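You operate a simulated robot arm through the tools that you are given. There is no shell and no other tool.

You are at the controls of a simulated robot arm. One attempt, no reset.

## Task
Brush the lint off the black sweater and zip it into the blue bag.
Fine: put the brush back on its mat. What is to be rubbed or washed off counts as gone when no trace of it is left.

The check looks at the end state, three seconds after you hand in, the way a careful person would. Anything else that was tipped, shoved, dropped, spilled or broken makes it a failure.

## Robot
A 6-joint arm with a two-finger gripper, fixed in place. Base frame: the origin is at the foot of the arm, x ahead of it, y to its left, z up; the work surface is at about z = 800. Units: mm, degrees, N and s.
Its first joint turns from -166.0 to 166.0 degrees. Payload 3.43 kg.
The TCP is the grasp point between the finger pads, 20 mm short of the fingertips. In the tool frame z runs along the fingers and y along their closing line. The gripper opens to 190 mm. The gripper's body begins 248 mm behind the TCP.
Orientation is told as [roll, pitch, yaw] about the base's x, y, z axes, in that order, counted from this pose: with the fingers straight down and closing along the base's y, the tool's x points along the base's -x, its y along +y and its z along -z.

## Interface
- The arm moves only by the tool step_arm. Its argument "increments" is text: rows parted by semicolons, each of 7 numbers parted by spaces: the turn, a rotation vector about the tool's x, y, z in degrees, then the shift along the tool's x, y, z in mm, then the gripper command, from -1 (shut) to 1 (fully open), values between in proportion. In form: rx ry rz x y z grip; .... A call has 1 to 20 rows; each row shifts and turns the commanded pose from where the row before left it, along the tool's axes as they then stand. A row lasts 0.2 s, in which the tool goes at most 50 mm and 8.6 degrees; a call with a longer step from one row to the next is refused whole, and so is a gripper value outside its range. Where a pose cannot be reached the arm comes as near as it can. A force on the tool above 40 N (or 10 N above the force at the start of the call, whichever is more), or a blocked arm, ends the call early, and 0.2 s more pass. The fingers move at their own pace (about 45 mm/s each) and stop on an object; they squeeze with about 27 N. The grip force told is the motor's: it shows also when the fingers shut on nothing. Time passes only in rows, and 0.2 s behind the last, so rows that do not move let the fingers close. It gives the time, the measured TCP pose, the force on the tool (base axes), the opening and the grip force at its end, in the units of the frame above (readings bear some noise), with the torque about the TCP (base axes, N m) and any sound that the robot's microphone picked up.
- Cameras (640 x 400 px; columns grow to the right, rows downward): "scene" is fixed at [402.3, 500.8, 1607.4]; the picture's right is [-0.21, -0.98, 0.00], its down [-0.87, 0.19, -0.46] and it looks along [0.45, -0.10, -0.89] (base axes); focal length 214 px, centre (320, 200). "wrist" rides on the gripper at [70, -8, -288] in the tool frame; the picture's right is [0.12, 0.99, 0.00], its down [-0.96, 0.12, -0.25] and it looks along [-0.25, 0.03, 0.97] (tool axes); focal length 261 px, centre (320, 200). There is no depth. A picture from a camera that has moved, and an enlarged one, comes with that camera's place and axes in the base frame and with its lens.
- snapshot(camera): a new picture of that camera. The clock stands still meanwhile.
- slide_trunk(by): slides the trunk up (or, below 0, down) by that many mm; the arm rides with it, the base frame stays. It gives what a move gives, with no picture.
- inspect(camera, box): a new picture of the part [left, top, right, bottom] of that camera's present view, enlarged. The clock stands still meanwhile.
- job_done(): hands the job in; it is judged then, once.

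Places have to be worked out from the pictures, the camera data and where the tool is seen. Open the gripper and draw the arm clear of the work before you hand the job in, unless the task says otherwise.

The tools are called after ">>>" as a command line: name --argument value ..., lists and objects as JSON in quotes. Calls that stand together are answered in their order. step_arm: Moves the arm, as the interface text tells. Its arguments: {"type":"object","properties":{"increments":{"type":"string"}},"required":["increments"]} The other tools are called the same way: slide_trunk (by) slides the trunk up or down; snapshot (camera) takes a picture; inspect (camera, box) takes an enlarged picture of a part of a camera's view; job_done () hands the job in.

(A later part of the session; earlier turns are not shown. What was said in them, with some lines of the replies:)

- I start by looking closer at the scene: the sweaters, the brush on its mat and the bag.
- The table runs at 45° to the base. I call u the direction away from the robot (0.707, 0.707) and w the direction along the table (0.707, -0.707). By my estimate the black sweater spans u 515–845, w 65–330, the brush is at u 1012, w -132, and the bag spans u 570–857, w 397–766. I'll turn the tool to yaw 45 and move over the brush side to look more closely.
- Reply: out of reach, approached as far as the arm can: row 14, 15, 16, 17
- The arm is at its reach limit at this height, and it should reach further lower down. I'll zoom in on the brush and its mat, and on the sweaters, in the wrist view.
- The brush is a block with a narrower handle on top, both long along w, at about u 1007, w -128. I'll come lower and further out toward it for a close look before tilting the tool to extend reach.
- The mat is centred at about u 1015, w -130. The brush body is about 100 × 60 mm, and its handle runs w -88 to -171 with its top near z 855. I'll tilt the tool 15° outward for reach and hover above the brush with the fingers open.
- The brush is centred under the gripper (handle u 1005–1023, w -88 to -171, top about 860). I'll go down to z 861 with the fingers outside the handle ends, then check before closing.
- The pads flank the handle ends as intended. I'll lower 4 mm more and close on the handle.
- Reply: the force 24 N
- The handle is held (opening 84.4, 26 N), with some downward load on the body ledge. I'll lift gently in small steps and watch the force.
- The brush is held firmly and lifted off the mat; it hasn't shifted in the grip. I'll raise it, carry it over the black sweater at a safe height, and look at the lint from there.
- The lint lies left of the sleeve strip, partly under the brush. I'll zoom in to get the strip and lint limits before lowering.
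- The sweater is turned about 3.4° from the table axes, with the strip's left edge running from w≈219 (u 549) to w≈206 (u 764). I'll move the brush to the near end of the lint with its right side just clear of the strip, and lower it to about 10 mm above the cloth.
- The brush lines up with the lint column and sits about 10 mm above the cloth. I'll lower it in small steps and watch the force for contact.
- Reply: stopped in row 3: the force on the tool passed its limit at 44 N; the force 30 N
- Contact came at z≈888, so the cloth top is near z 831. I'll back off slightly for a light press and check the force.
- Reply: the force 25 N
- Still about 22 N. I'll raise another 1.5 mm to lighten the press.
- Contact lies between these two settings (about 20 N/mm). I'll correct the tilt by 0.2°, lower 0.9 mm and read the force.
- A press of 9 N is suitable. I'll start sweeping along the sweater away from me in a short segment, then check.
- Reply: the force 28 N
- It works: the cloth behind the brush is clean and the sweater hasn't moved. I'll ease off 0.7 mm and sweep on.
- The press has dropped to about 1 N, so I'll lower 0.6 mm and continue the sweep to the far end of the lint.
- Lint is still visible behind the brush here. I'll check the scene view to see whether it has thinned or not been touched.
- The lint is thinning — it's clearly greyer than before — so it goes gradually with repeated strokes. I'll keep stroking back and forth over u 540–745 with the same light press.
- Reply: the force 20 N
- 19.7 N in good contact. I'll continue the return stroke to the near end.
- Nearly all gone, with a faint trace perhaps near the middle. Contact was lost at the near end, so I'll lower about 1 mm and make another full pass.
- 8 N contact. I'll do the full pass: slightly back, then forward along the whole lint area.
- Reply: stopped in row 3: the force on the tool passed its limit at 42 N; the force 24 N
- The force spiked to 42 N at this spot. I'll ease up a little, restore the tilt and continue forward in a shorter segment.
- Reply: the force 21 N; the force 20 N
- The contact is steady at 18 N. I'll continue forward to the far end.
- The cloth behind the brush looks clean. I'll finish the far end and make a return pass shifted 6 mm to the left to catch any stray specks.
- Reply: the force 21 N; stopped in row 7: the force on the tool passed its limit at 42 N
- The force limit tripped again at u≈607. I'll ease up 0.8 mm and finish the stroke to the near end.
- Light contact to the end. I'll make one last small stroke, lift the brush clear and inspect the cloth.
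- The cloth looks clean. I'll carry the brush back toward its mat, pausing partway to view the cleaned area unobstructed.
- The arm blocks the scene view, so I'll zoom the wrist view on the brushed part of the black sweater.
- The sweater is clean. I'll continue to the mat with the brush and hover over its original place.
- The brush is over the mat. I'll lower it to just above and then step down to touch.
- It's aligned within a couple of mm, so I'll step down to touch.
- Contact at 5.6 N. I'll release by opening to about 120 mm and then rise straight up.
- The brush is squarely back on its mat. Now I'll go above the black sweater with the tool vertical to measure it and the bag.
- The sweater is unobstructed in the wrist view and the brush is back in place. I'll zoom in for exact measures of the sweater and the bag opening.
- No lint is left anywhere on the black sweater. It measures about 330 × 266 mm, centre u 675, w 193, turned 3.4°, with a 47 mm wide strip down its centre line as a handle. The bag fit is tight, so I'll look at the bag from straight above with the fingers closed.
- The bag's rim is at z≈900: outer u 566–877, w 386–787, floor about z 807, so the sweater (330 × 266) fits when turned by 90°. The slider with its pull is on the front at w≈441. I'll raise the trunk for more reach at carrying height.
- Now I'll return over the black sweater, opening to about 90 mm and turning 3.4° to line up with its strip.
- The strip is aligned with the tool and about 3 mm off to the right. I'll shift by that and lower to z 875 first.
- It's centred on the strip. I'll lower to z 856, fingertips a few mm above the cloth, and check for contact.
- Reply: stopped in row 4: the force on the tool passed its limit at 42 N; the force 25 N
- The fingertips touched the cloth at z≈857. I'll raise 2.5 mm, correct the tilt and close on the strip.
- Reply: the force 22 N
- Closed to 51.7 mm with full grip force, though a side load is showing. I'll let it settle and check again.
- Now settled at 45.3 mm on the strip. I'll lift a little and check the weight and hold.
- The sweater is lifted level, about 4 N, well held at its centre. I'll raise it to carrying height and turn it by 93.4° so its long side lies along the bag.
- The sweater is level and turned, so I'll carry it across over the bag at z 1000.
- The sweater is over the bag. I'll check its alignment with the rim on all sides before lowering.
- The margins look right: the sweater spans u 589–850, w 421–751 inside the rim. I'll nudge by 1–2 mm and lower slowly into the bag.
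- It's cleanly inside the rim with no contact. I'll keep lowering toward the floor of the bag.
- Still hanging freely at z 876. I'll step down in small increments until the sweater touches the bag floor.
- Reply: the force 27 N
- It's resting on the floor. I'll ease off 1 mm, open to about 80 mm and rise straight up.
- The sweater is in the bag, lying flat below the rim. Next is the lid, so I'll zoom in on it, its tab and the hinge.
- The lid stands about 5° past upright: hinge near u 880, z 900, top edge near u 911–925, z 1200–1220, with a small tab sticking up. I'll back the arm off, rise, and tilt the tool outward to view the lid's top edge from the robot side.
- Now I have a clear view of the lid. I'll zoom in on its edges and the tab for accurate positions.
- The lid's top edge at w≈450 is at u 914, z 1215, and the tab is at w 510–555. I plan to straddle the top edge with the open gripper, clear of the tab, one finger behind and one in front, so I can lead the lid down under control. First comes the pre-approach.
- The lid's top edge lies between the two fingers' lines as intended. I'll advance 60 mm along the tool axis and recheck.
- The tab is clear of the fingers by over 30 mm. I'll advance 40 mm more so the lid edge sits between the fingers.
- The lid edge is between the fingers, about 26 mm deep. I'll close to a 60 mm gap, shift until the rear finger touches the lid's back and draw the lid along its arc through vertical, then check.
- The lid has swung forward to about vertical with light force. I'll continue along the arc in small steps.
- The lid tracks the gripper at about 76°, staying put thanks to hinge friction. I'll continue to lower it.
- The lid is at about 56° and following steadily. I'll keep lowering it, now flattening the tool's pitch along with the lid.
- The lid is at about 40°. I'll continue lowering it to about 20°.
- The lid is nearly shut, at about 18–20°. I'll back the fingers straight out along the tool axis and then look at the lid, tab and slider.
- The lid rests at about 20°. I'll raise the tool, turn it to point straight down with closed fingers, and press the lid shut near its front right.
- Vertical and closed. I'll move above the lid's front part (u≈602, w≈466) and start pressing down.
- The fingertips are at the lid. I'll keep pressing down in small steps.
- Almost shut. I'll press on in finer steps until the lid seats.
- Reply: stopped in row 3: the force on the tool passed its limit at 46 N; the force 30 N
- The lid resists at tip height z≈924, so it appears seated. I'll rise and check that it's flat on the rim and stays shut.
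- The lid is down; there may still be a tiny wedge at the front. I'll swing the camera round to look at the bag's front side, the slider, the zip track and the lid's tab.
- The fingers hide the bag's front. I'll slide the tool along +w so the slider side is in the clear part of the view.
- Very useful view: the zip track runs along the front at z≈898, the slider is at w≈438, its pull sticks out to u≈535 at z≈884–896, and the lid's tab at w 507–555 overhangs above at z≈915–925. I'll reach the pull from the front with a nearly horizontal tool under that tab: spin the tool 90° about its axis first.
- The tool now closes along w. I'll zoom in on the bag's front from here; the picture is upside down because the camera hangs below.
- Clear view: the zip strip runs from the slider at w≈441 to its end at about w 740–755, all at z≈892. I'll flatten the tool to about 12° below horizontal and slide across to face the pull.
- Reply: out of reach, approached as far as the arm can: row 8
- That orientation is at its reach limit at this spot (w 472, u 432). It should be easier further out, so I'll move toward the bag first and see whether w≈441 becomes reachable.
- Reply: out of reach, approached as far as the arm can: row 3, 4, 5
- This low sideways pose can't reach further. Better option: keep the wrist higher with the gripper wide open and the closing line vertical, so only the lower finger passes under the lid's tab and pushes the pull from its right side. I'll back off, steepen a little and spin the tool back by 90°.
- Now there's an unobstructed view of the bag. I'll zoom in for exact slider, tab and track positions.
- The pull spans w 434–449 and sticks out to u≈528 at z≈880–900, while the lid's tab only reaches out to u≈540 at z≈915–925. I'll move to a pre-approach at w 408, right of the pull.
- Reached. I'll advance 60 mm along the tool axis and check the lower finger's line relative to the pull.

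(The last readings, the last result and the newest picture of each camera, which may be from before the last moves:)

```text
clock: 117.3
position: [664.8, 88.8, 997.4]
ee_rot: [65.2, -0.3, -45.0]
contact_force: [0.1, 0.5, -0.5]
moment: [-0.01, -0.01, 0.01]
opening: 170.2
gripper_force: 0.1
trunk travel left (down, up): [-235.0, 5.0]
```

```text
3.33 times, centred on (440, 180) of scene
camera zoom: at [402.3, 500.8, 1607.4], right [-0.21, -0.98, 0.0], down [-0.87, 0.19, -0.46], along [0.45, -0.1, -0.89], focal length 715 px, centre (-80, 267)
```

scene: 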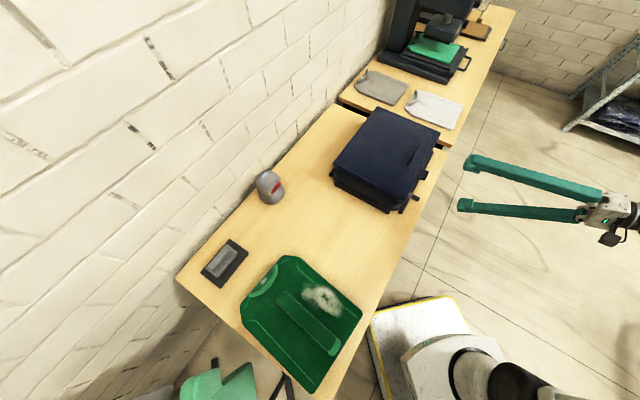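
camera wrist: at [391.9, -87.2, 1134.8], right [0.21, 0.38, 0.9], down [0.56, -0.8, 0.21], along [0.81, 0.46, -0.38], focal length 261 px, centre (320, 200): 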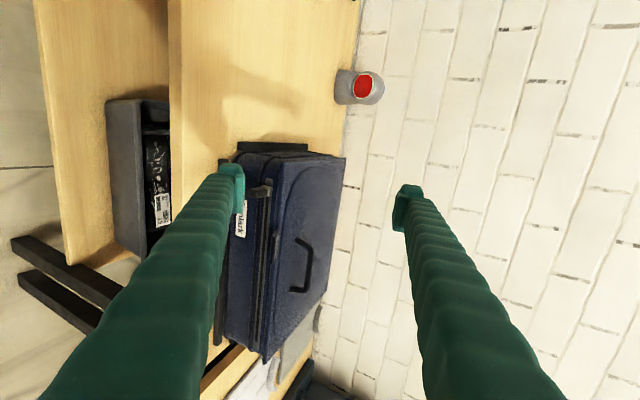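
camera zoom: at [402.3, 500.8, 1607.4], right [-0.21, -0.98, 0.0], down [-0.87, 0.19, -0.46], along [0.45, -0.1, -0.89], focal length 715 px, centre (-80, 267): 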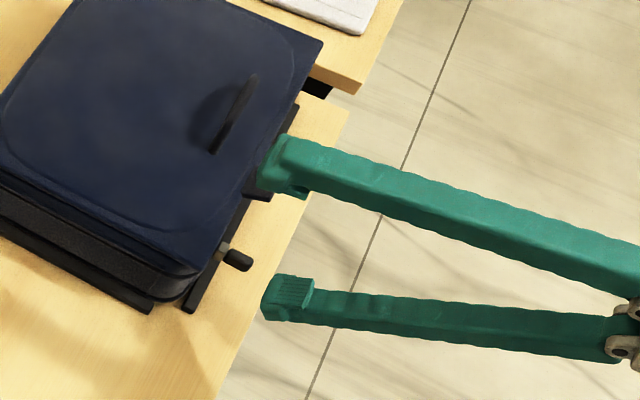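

Numbers agree: the finger's left edge is at w≈428 and the pull's right face at w≈434. I'll shift 4 mm more to the right for safety and advance the last 36 mm beside the pull.

>>> step_arm --increments "0 0 0 4 0 0 0.79;0 0 0 0 0 13 0.79;0 0 0 0 0 13 0.79;0 0 0 0 0 10 0.79;0 0 0 0 0 0 0.79"

>>> inspect --camera "wrist" --box '[200, 130, 340, 250]'

>>> inspect --camera "scene" --box '[385, 150, 465, 220]'

```text
clock: 118.5
position: [685.2, 114.4, 982.6]
ee_rot: [65.1, -0.2, -45.1]
contact_force: [0.5, 0.1, 0.2]
moment: [-0.01, 0.02, -0.02]
opening: 169.9
gripper_force: 0.1
trunk travel left (down, up): [-235.0, 5.0]
```

```text
3.33 times, centred on (270, 190) of wrist
camera zoom: at [449.1, -22.7, 1094.5], right [0.21, 0.38, 0.9], down [0.56, -0.8, 0.21], along [0.81, 0.46, -0.38], focal length 869 px, centre (487, 233)
```

zoom: 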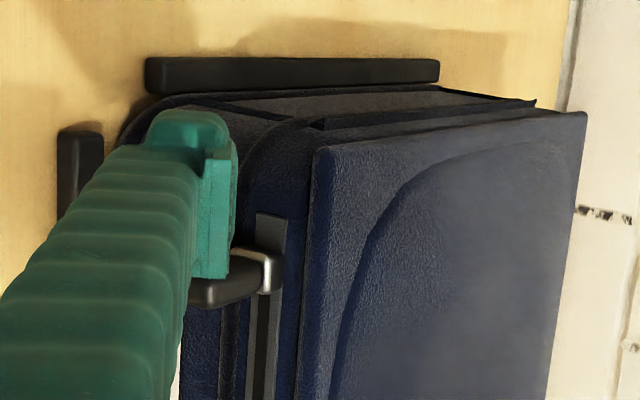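

```text
5.71 times, centred on (425, 185) of scene
camera zoom: at [402.3, 500.8, 1607.4], right [-0.21, -0.98, 0.0], down [-0.87, 0.19, -0.46], along [0.45, -0.1, -0.89], focal length 1226 px, centre (-280, 286)
```

zoom: 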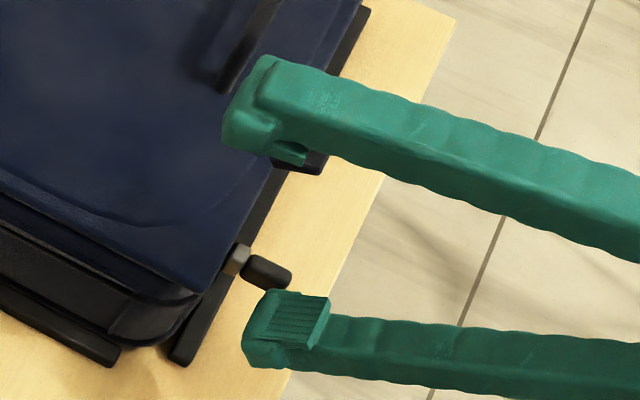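

The lower finger is beside the pull on its right. I'll start pushing along +w with small steps and check that the slider moves.

>>> step_arm --increments "0 0 0 -6 0 0 0.79;0 0 0 -6 0 0 0.79;0 0 0 -6 0 0 0.79;0 0 0 -6 0 0 0.79;0 0 0 -6 0 0 0.79;0 0 0 0 0 0 0.79"

>>> inspect --camera "wrist" --box '[200, 130, 340, 250]'

>>> inspect --camera "scene" --box '[385, 150, 465, 220]'

```text
clock: 119.9
position: [707.8, 93.9, 984.1]
ee_rot: [65.1, -0.3, -45.0]
contact_force: [0.3, -0.5, 0.2]
moment: [-0.03, -0.02, 0.01]
opening: 170.1
gripper_force: 0.1
trunk travel left (down, up): [-235.0, 5.0]
```

```text
3.33 times, centred on (270, 190) of wrist
camera zoom: at [471.1, -44.6, 1094.7], right [0.21, 0.38, 0.9], down [0.56, -0.8, 0.21], along [0.81, 0.46, -0.38], focal length 869 px, centre (487, 233)
```

zoom: 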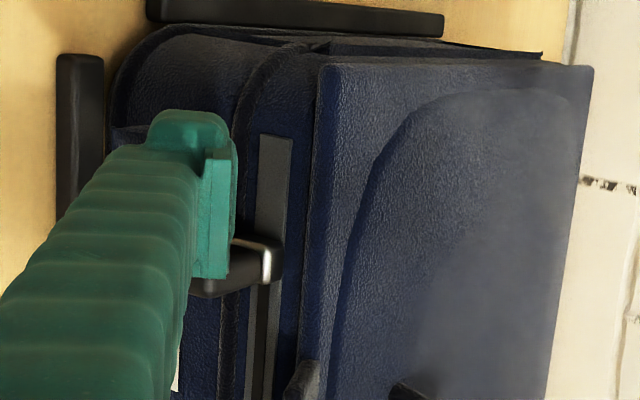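

```text
5.71 times, centred on (425, 185) of scene
camera zoom: at [402.3, 500.8, 1607.4], right [-0.21, -0.98, 0.0], down [-0.87, 0.19, -0.46], along [0.45, -0.1, -0.89], focal length 1226 px, centre (-280, 286)
```

zoom: 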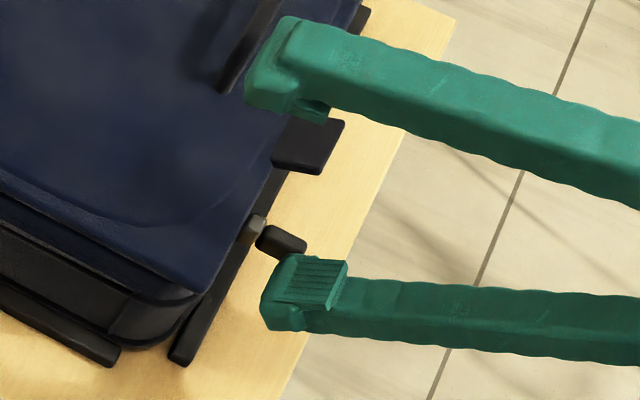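

The slider moves freely with the finger. I'll keep pushing along the track, pausing after it passes under the lid's tab.

>>> step_arm --increments "0 0 0 -10 0 0 0.79;0 0 0 -10 0 0 0.79;0 0 0 -10 0 0 0.79;0 0 0 -10 0 0 0.79;0 0 0 -10 0 0 0.79;0 0 0 -10 0 0 0.79;0 0 0 0 0 0 0.79"

>>> inspect --camera "wrist" --box '[200, 100, 360, 260]'

>>> inspect --camera "scene" --box '[385, 130, 485, 220]'

```text
clock: 121.5
position: [748.0, 50.9, 983.2]
ee_rot: [65.1, -0.2, -45.0]
contact_force: [-0.1, 0.0, -0.4]
moment: [-0.04, 0.0, 0.0]
opening: 169.9
gripper_force: 0.0
trunk travel left (down, up): [-235.0, 5.0]
```

```text
2.50 times, centred on (280, 180) of wrist
camera zoom: at [512.6, -87.5, 1094.2], right [0.21, 0.38, 0.9], down [0.56, -0.8, 0.21], along [0.81, 0.46, -0.38], focal length 652 px, centre (420, 250)
```

zoom: 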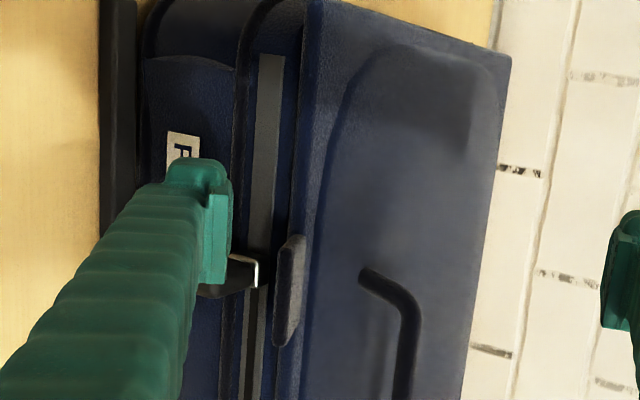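

```text
4.44 times, centred on (435, 175) of scene
camera zoom: at [402.3, 500.8, 1607.4], right [-0.21, -0.98, 0.0], down [-0.87, 0.19, -0.46], along [0.45, -0.1, -0.89], focal length 953 px, centre (-191, 311)
```

zoom: 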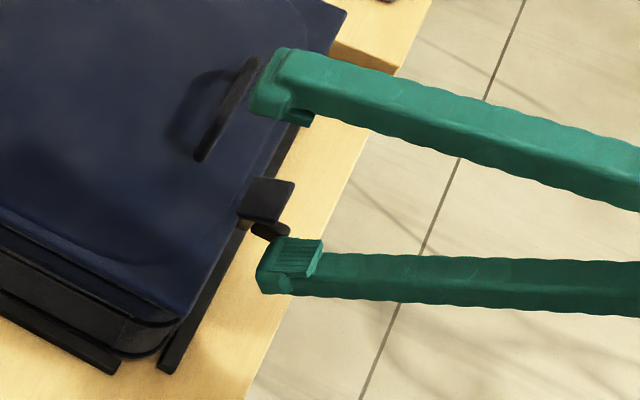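

It's zipping: the strip behind the slider is closed grey and ahead it's open. It's passing cleanly under the tab, so I'll continue.

>>> step_arm --increments "0 0 0 -10 0 0 0.79;0 0 0 -10 0 0 0.79;0 0 0 -10 0 0 0.79;0 0 0 -10 0 0 0.79;0 0 0 -10 0 0 0.79;0 0 0 -10 0 0 0.79;0 0 0 -10 0 0 0.79;0 0 0 -10 0 0 0.79;0 0 0 -10 0 0 0.79;0 0 0 -10 0 0 0.79;0 0 0 0 0 0 0.79"

>>> inspect --camera "wrist" --box '[200, 100, 360, 260]'

>>> inspect --camera "scene" --box '[385, 100, 485, 190]'

```text
clock: 123.9
position: [820.6, -20.2, 984.0]
ee_rot: [65.1, -0.2, -45.0]
contact_force: [0.2, -0.3, -0.4]
moment: [0.0, 0.0, -0.02]
opening: 170.0
gripper_force: 0.1
trunk travel left (down, up): [-235.0, 5.0]
```

```text
2.50 times, centred on (280, 180) of wrist
camera zoom: at [583.6, -158.5, 1095.8], right [0.21, 0.38, 0.9], down [0.56, -0.8, 0.21], along [0.81, 0.46, -0.38], focal length 652 px, centre (420, 250)
```

zoom: 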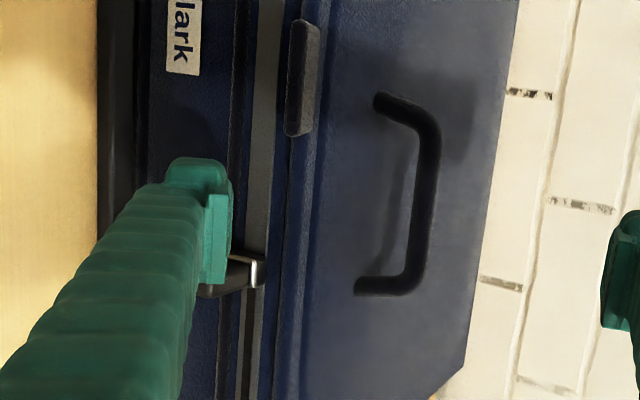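

```text
4.44 times, centred on (435, 145) of scene
camera zoom: at [402.3, 500.8, 1607.4], right [-0.21, -0.98, 0.0], down [-0.87, 0.19, -0.46], along [0.45, -0.1, -0.89], focal length 953 px, centre (-191, 444)
```

zoom: 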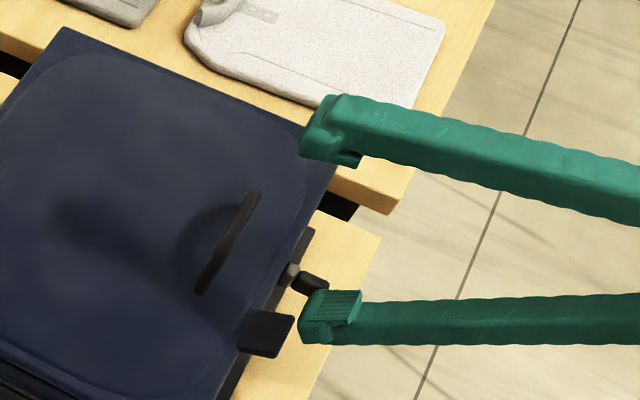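

Going smoothly. I'll continue toward the end of the track.

>>> step_arm --increments "0 0 0 -10 0 0 0.79;0 0 0 -10 0 0 0.79;0 0 0 -10 0 0 0.79;0 0 0 -10 0 0 0.79;0 0 0 -10 0 0 0.79;0 0 0 -10 0 0 0.79;0 0 0 -10 0 0 0.79;0 0 0 -10 0 0 0.79;0 0 0 0 0 0 0.79"

>>> inspect --camera "wrist" --box '[200, 100, 360, 260]'

>>> inspect --camera "scene" --box '[385, 90, 485, 180]'

```text
clock: 125.9
position: [877.1, -77.6, 985.0]
ee_rot: [65.1, -0.2, -45.0]
contact_force: [0.3, -0.1, -0.5]
moment: [0.03, 0.0, -0.02]
opening: 170.1
gripper_force: 0.0
trunk travel left (down, up): [-235.0, 5.0]
```

```text
2.50 times, centred on (280, 180) of wrist
camera zoom: at [640.4, -214.6, 1096.3], right [0.21, 0.38, 0.9], down [0.56, -0.8, 0.21], along [0.81, 0.46, -0.38], focal length 652 px, centre (420, 250)
```

zoom: 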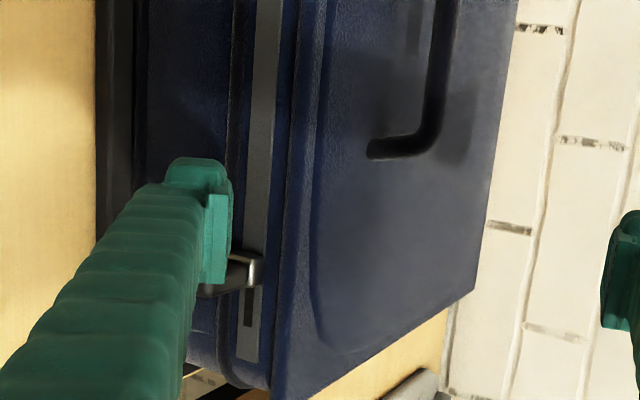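

```text
4.44 times, centred on (435, 135) of scene
camera zoom: at [402.3, 500.8, 1607.4], right [-0.21, -0.98, 0.0], down [-0.87, 0.19, -0.46], along [0.45, -0.1, -0.89], focal length 953 px, centre (-191, 489)
```

zoom: 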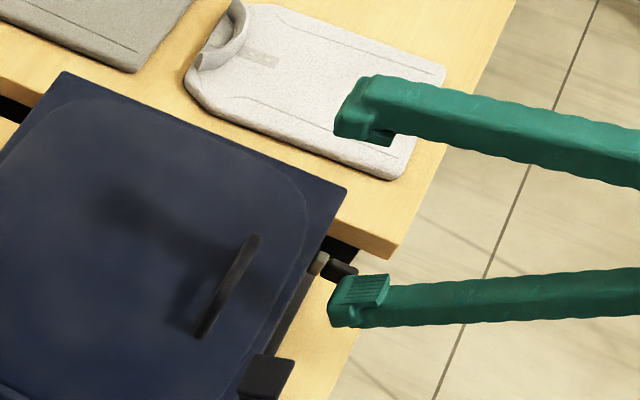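

About 25–35 mm of open track remains. I'll push the rest in small steps until the slider meets its end stop.

>>> step_arm --increments "0 0 0 -6 0 0 0.79;0 0 0 -6 0 0 0.79;0 0 0 -6 0 0 0.79;0 0 0 -5 0 0 0.79;0 0 0 -4 0 0 0.79;0 0 0 0 0 0 0.79"

>>> inspect --camera "wrist" --box '[200, 100, 360, 260]'

```text
clock: 127.3
position: [895.2, -95.2, 984.1]
ee_rot: [65.1, -0.1, -44.9]
contact_force: [0.1, 0.8, -0.8]
moment: [0.01, -0.01, 0.01]
opening: 170.0
gripper_force: 0.1
trunk travel left (down, up): [-235.0, 5.0]
```

```text
2.50 times, centred on (280, 180) of wrist
camera zoom: at [659.1, -234.3, 1095.4], right [0.21, 0.38, 0.9], down [0.56, -0.8, 0.21], along [0.81, 0.46, -0.38], focal length 652 px, centre (420, 250)
```

zoom: 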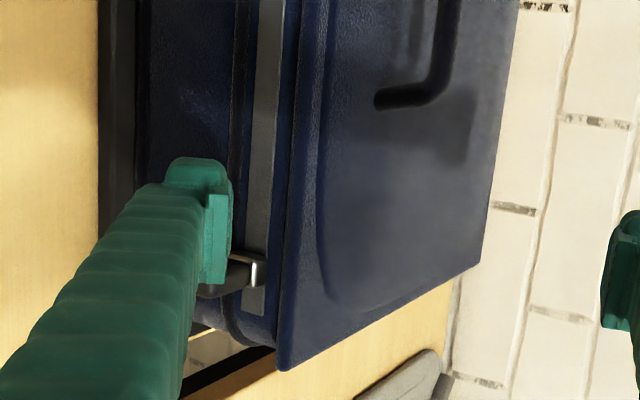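

The open groove appears fully consumed. I'll nudge a little further until I feel the end stop.

>>> step_arm --increments "0 0 0 -3 0 0 0.79;0 0 0 -3 0 0 0.79;0 0 0 0 0 0 0.79"

>>> inspect --camera "wrist" --box '[240, 170, 320, 240]'

```text
clock: 128.1
position: [900.6, -99.5, 983.4]
ee_rot: [65.2, -0.1, -45.1]
contact_force: [-1.7, 1.0, -0.7]
moment: [0.05, 0.06, 0.0]
opening: 170.1
gripper_force: 0.4
trunk travel left (down, up): [-235.0, 5.0]
```

```text
5.71 times, centred on (280, 205) of wrist
camera zoom: at [664.1, -238.1, 1095.8], right [0.21, 0.38, 0.9], down [0.56, -0.8, 0.21], along [0.81, 0.46, -0.38], focal length 1489 px, centre (549, 171)
```

zoom: 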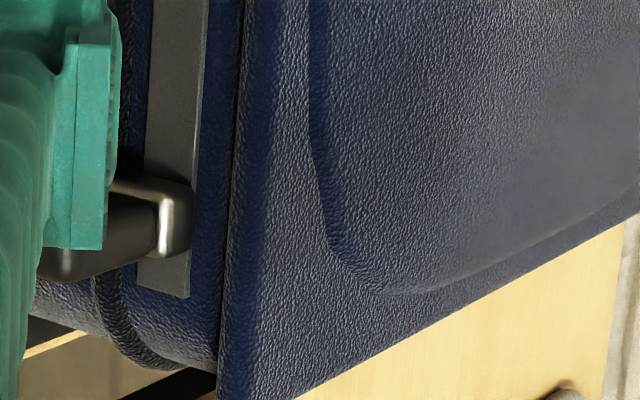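

Slight resistance has appeared. I'll push 4 mm more to confirm the stop.

>>> step_arm --increments "0 0 0 -2 0 0 0.79;0 0 0 -2 0 0 0.79;0 0 0 0 0 0 0.79"

>>> inspect --camera "wrist" --box '[240, 170, 320, 240]'

```text
clock: 128.9
position: [902.3, -101.7, 984.2]
ee_rot: [65.1, -0.2, -44.9]
contact_force: [-7.6, 5.0, -0.3]
moment: [0.47, 0.65, -0.36]
opening: 170.4
gripper_force: 0.4
trunk travel left (down, up): [-235.0, 5.0]
```

```text
5.71 times, centred on (280, 205) of wrist
camera zoom: at [666.3, -239.4, 1096.1], right [0.21, 0.38, 0.9], down [0.56, -0.8, 0.21], along [0.8, 0.46, -0.38], focal length 1489 px, centre (549, 171)
```

zoom: 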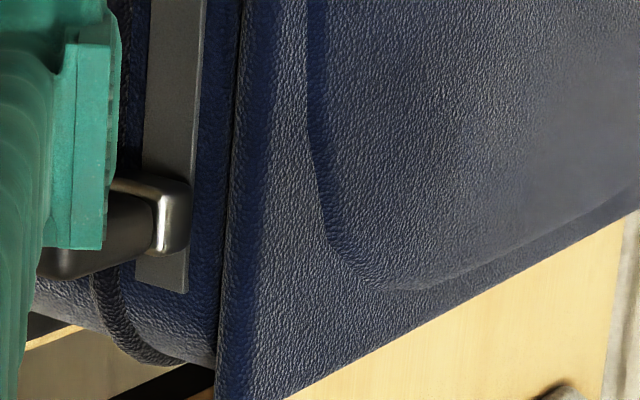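

9 N of resistance: the slider is at its end stop. I'll release by moving back, then withdraw along the tool axis and view the result.

>>> step_arm --increments "0 0 0 6 0 0 0.79;0 0 0 6 0 0 0.79;0 0 0 0 0 -20 0.79;0 0 0 0 0 -35 0.79;0 0 0 0 0 -40 0.79;0 0 0 0 0 -40 0.79;0 0 0 0 30 -10 0.79;0 0 0 0 0 0 0.79"

>>> snapshot --camera "wrist"

>>> snapshot --camera "scene"

>>> inspect --camera "scene" --box '[310, 90, 460, 230]'

```text
clock: 130.7
position: [808.2, -177.7, 1069.6]
ee_rot: [65.2, -0.2, -45.0]
contact_force: [-0.3, 0.2, 0.3]
moment: [-0.01, 0.0, 0.0]
opening: 170.1
gripper_force: 0.0
trunk travel left (down, up): [-235.0, 5.0]
```

```text
taken
camera wrist: at [572.0, -315.2, 1182.1], right [0.21, 0.38, 0.9], down [0.56, -0.8, 0.21], along [0.8, 0.46, -0.38], focal length 261 px, centre (320, 200)
```

wrist: 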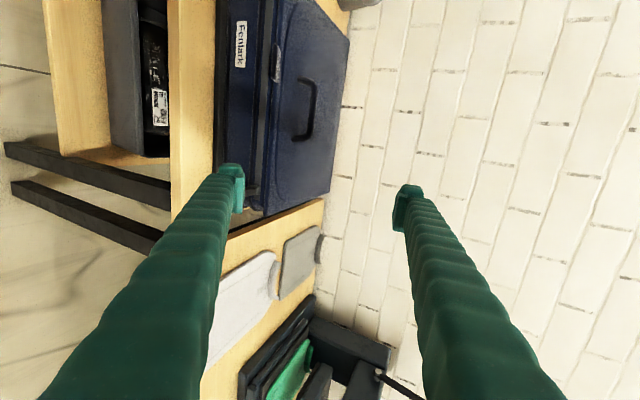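

```text
taken
```

scene: 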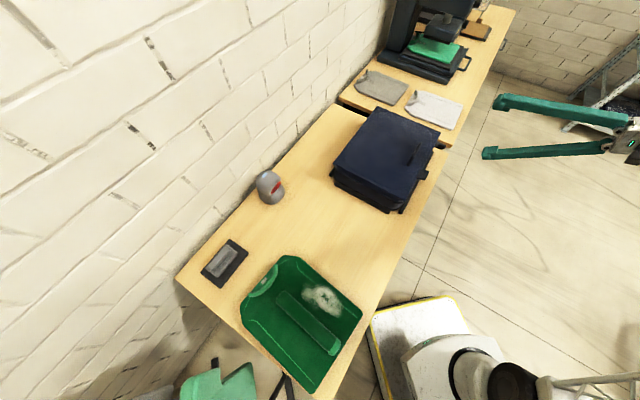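

```text
2.86 times, centred on (385, 160) of scene
camera zoom: at [402.3, 500.8, 1607.4], right [-0.21, -0.98, 0.0], down [-0.87, 0.19, -0.46], along [0.45, -0.1, -0.89], focal length 613 px, centre (134, 314)
```

zoom: 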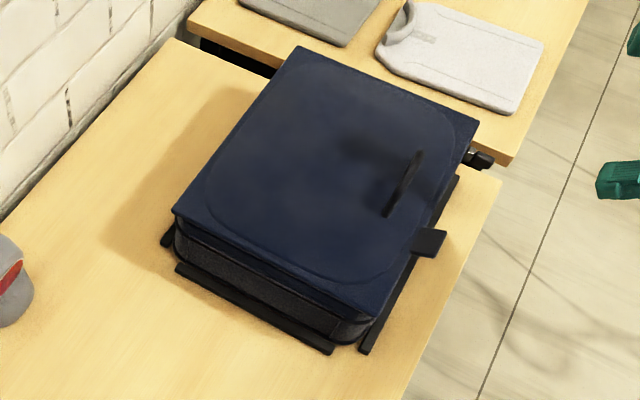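

The bag is shut with the slider at the far end. I'll zoom in on the whole zip line, and on the brush on its mat, for a final check.

>>> inspect --camera "wrist" --box '[200, 0, 360, 225]'

>>> inspect --camera "scene" --box '[180, 160, 300, 300]'

>>> inspect --camera "scene" --box '[330, 0, 530, 140]'

```text
1.78 times, centred on (280, 112) of wrist
camera zoom: at [572.0, -315.2, 1182.1], right [0.21, 0.38, 0.9], down [0.56, -0.8, 0.21], along [0.8, 0.46, -0.38], focal length 463 px, centre (391, 356)
```

zoom: 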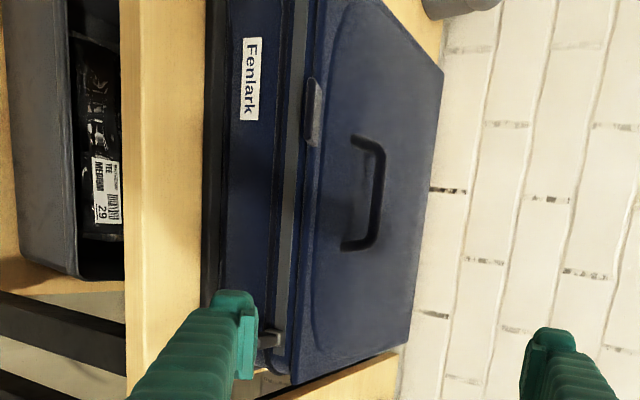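

```text
2.86 times, centred on (240, 230) of scene
camera zoom: at [402.3, 500.8, 1607.4], right [-0.21, -0.98, 0.0], down [-0.87, 0.19, -0.46], along [0.45, -0.1, -0.89], focal length 613 px, centre (549, 114)
```

zoom: 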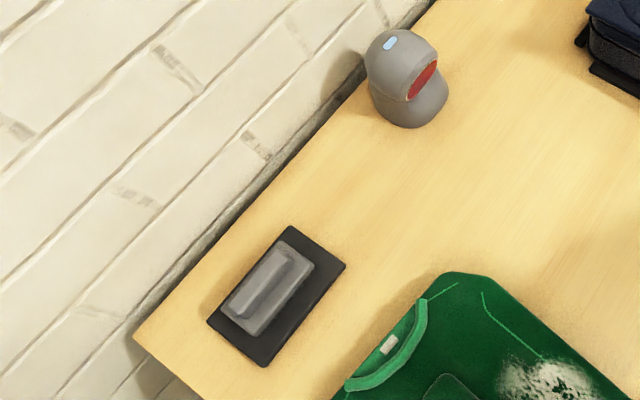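

```text
2.86 times, centred on (430, 70) of scene
camera zoom: at [402.3, 500.8, 1607.4], right [-0.21, -0.98, 0.0], down [-0.87, 0.19, -0.46], along [0.45, -0.1, -0.89], focal length 613 px, centre (6, 571)
```

zoom: 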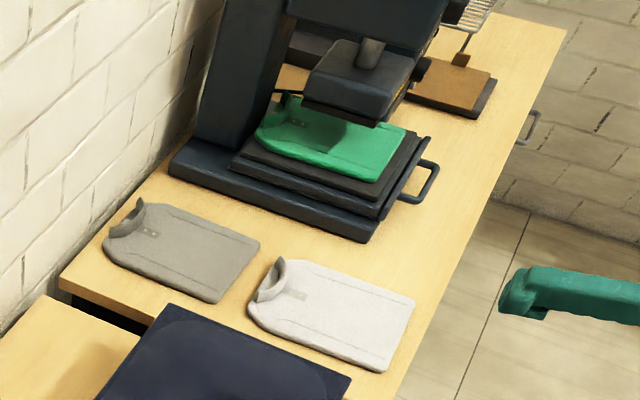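

Everything checks out: the zip strip is closed along its full length, the brush is on its mat, and the other items are untouched. I'll open the gripper fully and draw the arm well clear.

>>> step_arm --increments "0 0 0 0 15 -40 1;0 0 0 0 15 -40 1;0 0 0 0 15 -40 1;0 0 0 0 0 0 1;0 0 0 0 0 0 1"

>>> snapshot --camera "scene"

```text
clock: 131.9
position: [744.1, -241.5, 1163.2]
ee_rot: [65.1, -0.2, -45.0]
contact_force: [-0.9, -0.2, 0.8]
moment: [0.03, -0.02, 0.03]
opening: 190.0
gripper_force: 0.1
trunk travel left (down, up): [-235.0, 5.0]
```

```text
taken
```

scene: 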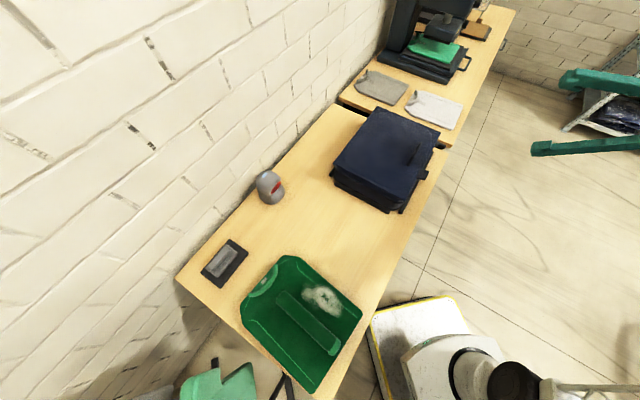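

The black sweater is clean and zipped into the blue bag, the brush is back on its mat, and the arm is clear with the gripper open. I'm handing the job in.

>>> job_done

```text
The job is handed in.
```

The black sweater is brushed clean and zipped into the blue bag, and the brush is back on its mat. I've handed the job in.

- **Lint:** After several passes, close-up pictures showed no trace left on the sweater.
- **Bag:** The sweater lies flat inside, turned a quarter so it fits. The lid is down, and the zip slider was pushed until it met its end stop. In the pictures the zip is closed along its whole length.
- **Brush:** It sits within a few millimetres of where it started on the mat.
- **Everything else:** The green sweater, the grey object by the wall and the items on the other table look untouched in the final pictures. The gripper is open and the arm is clear of the table.

While I was brushing and setting things down, the force limit stopped a few moves briefly. I saw nothing shift or get damaged from it.
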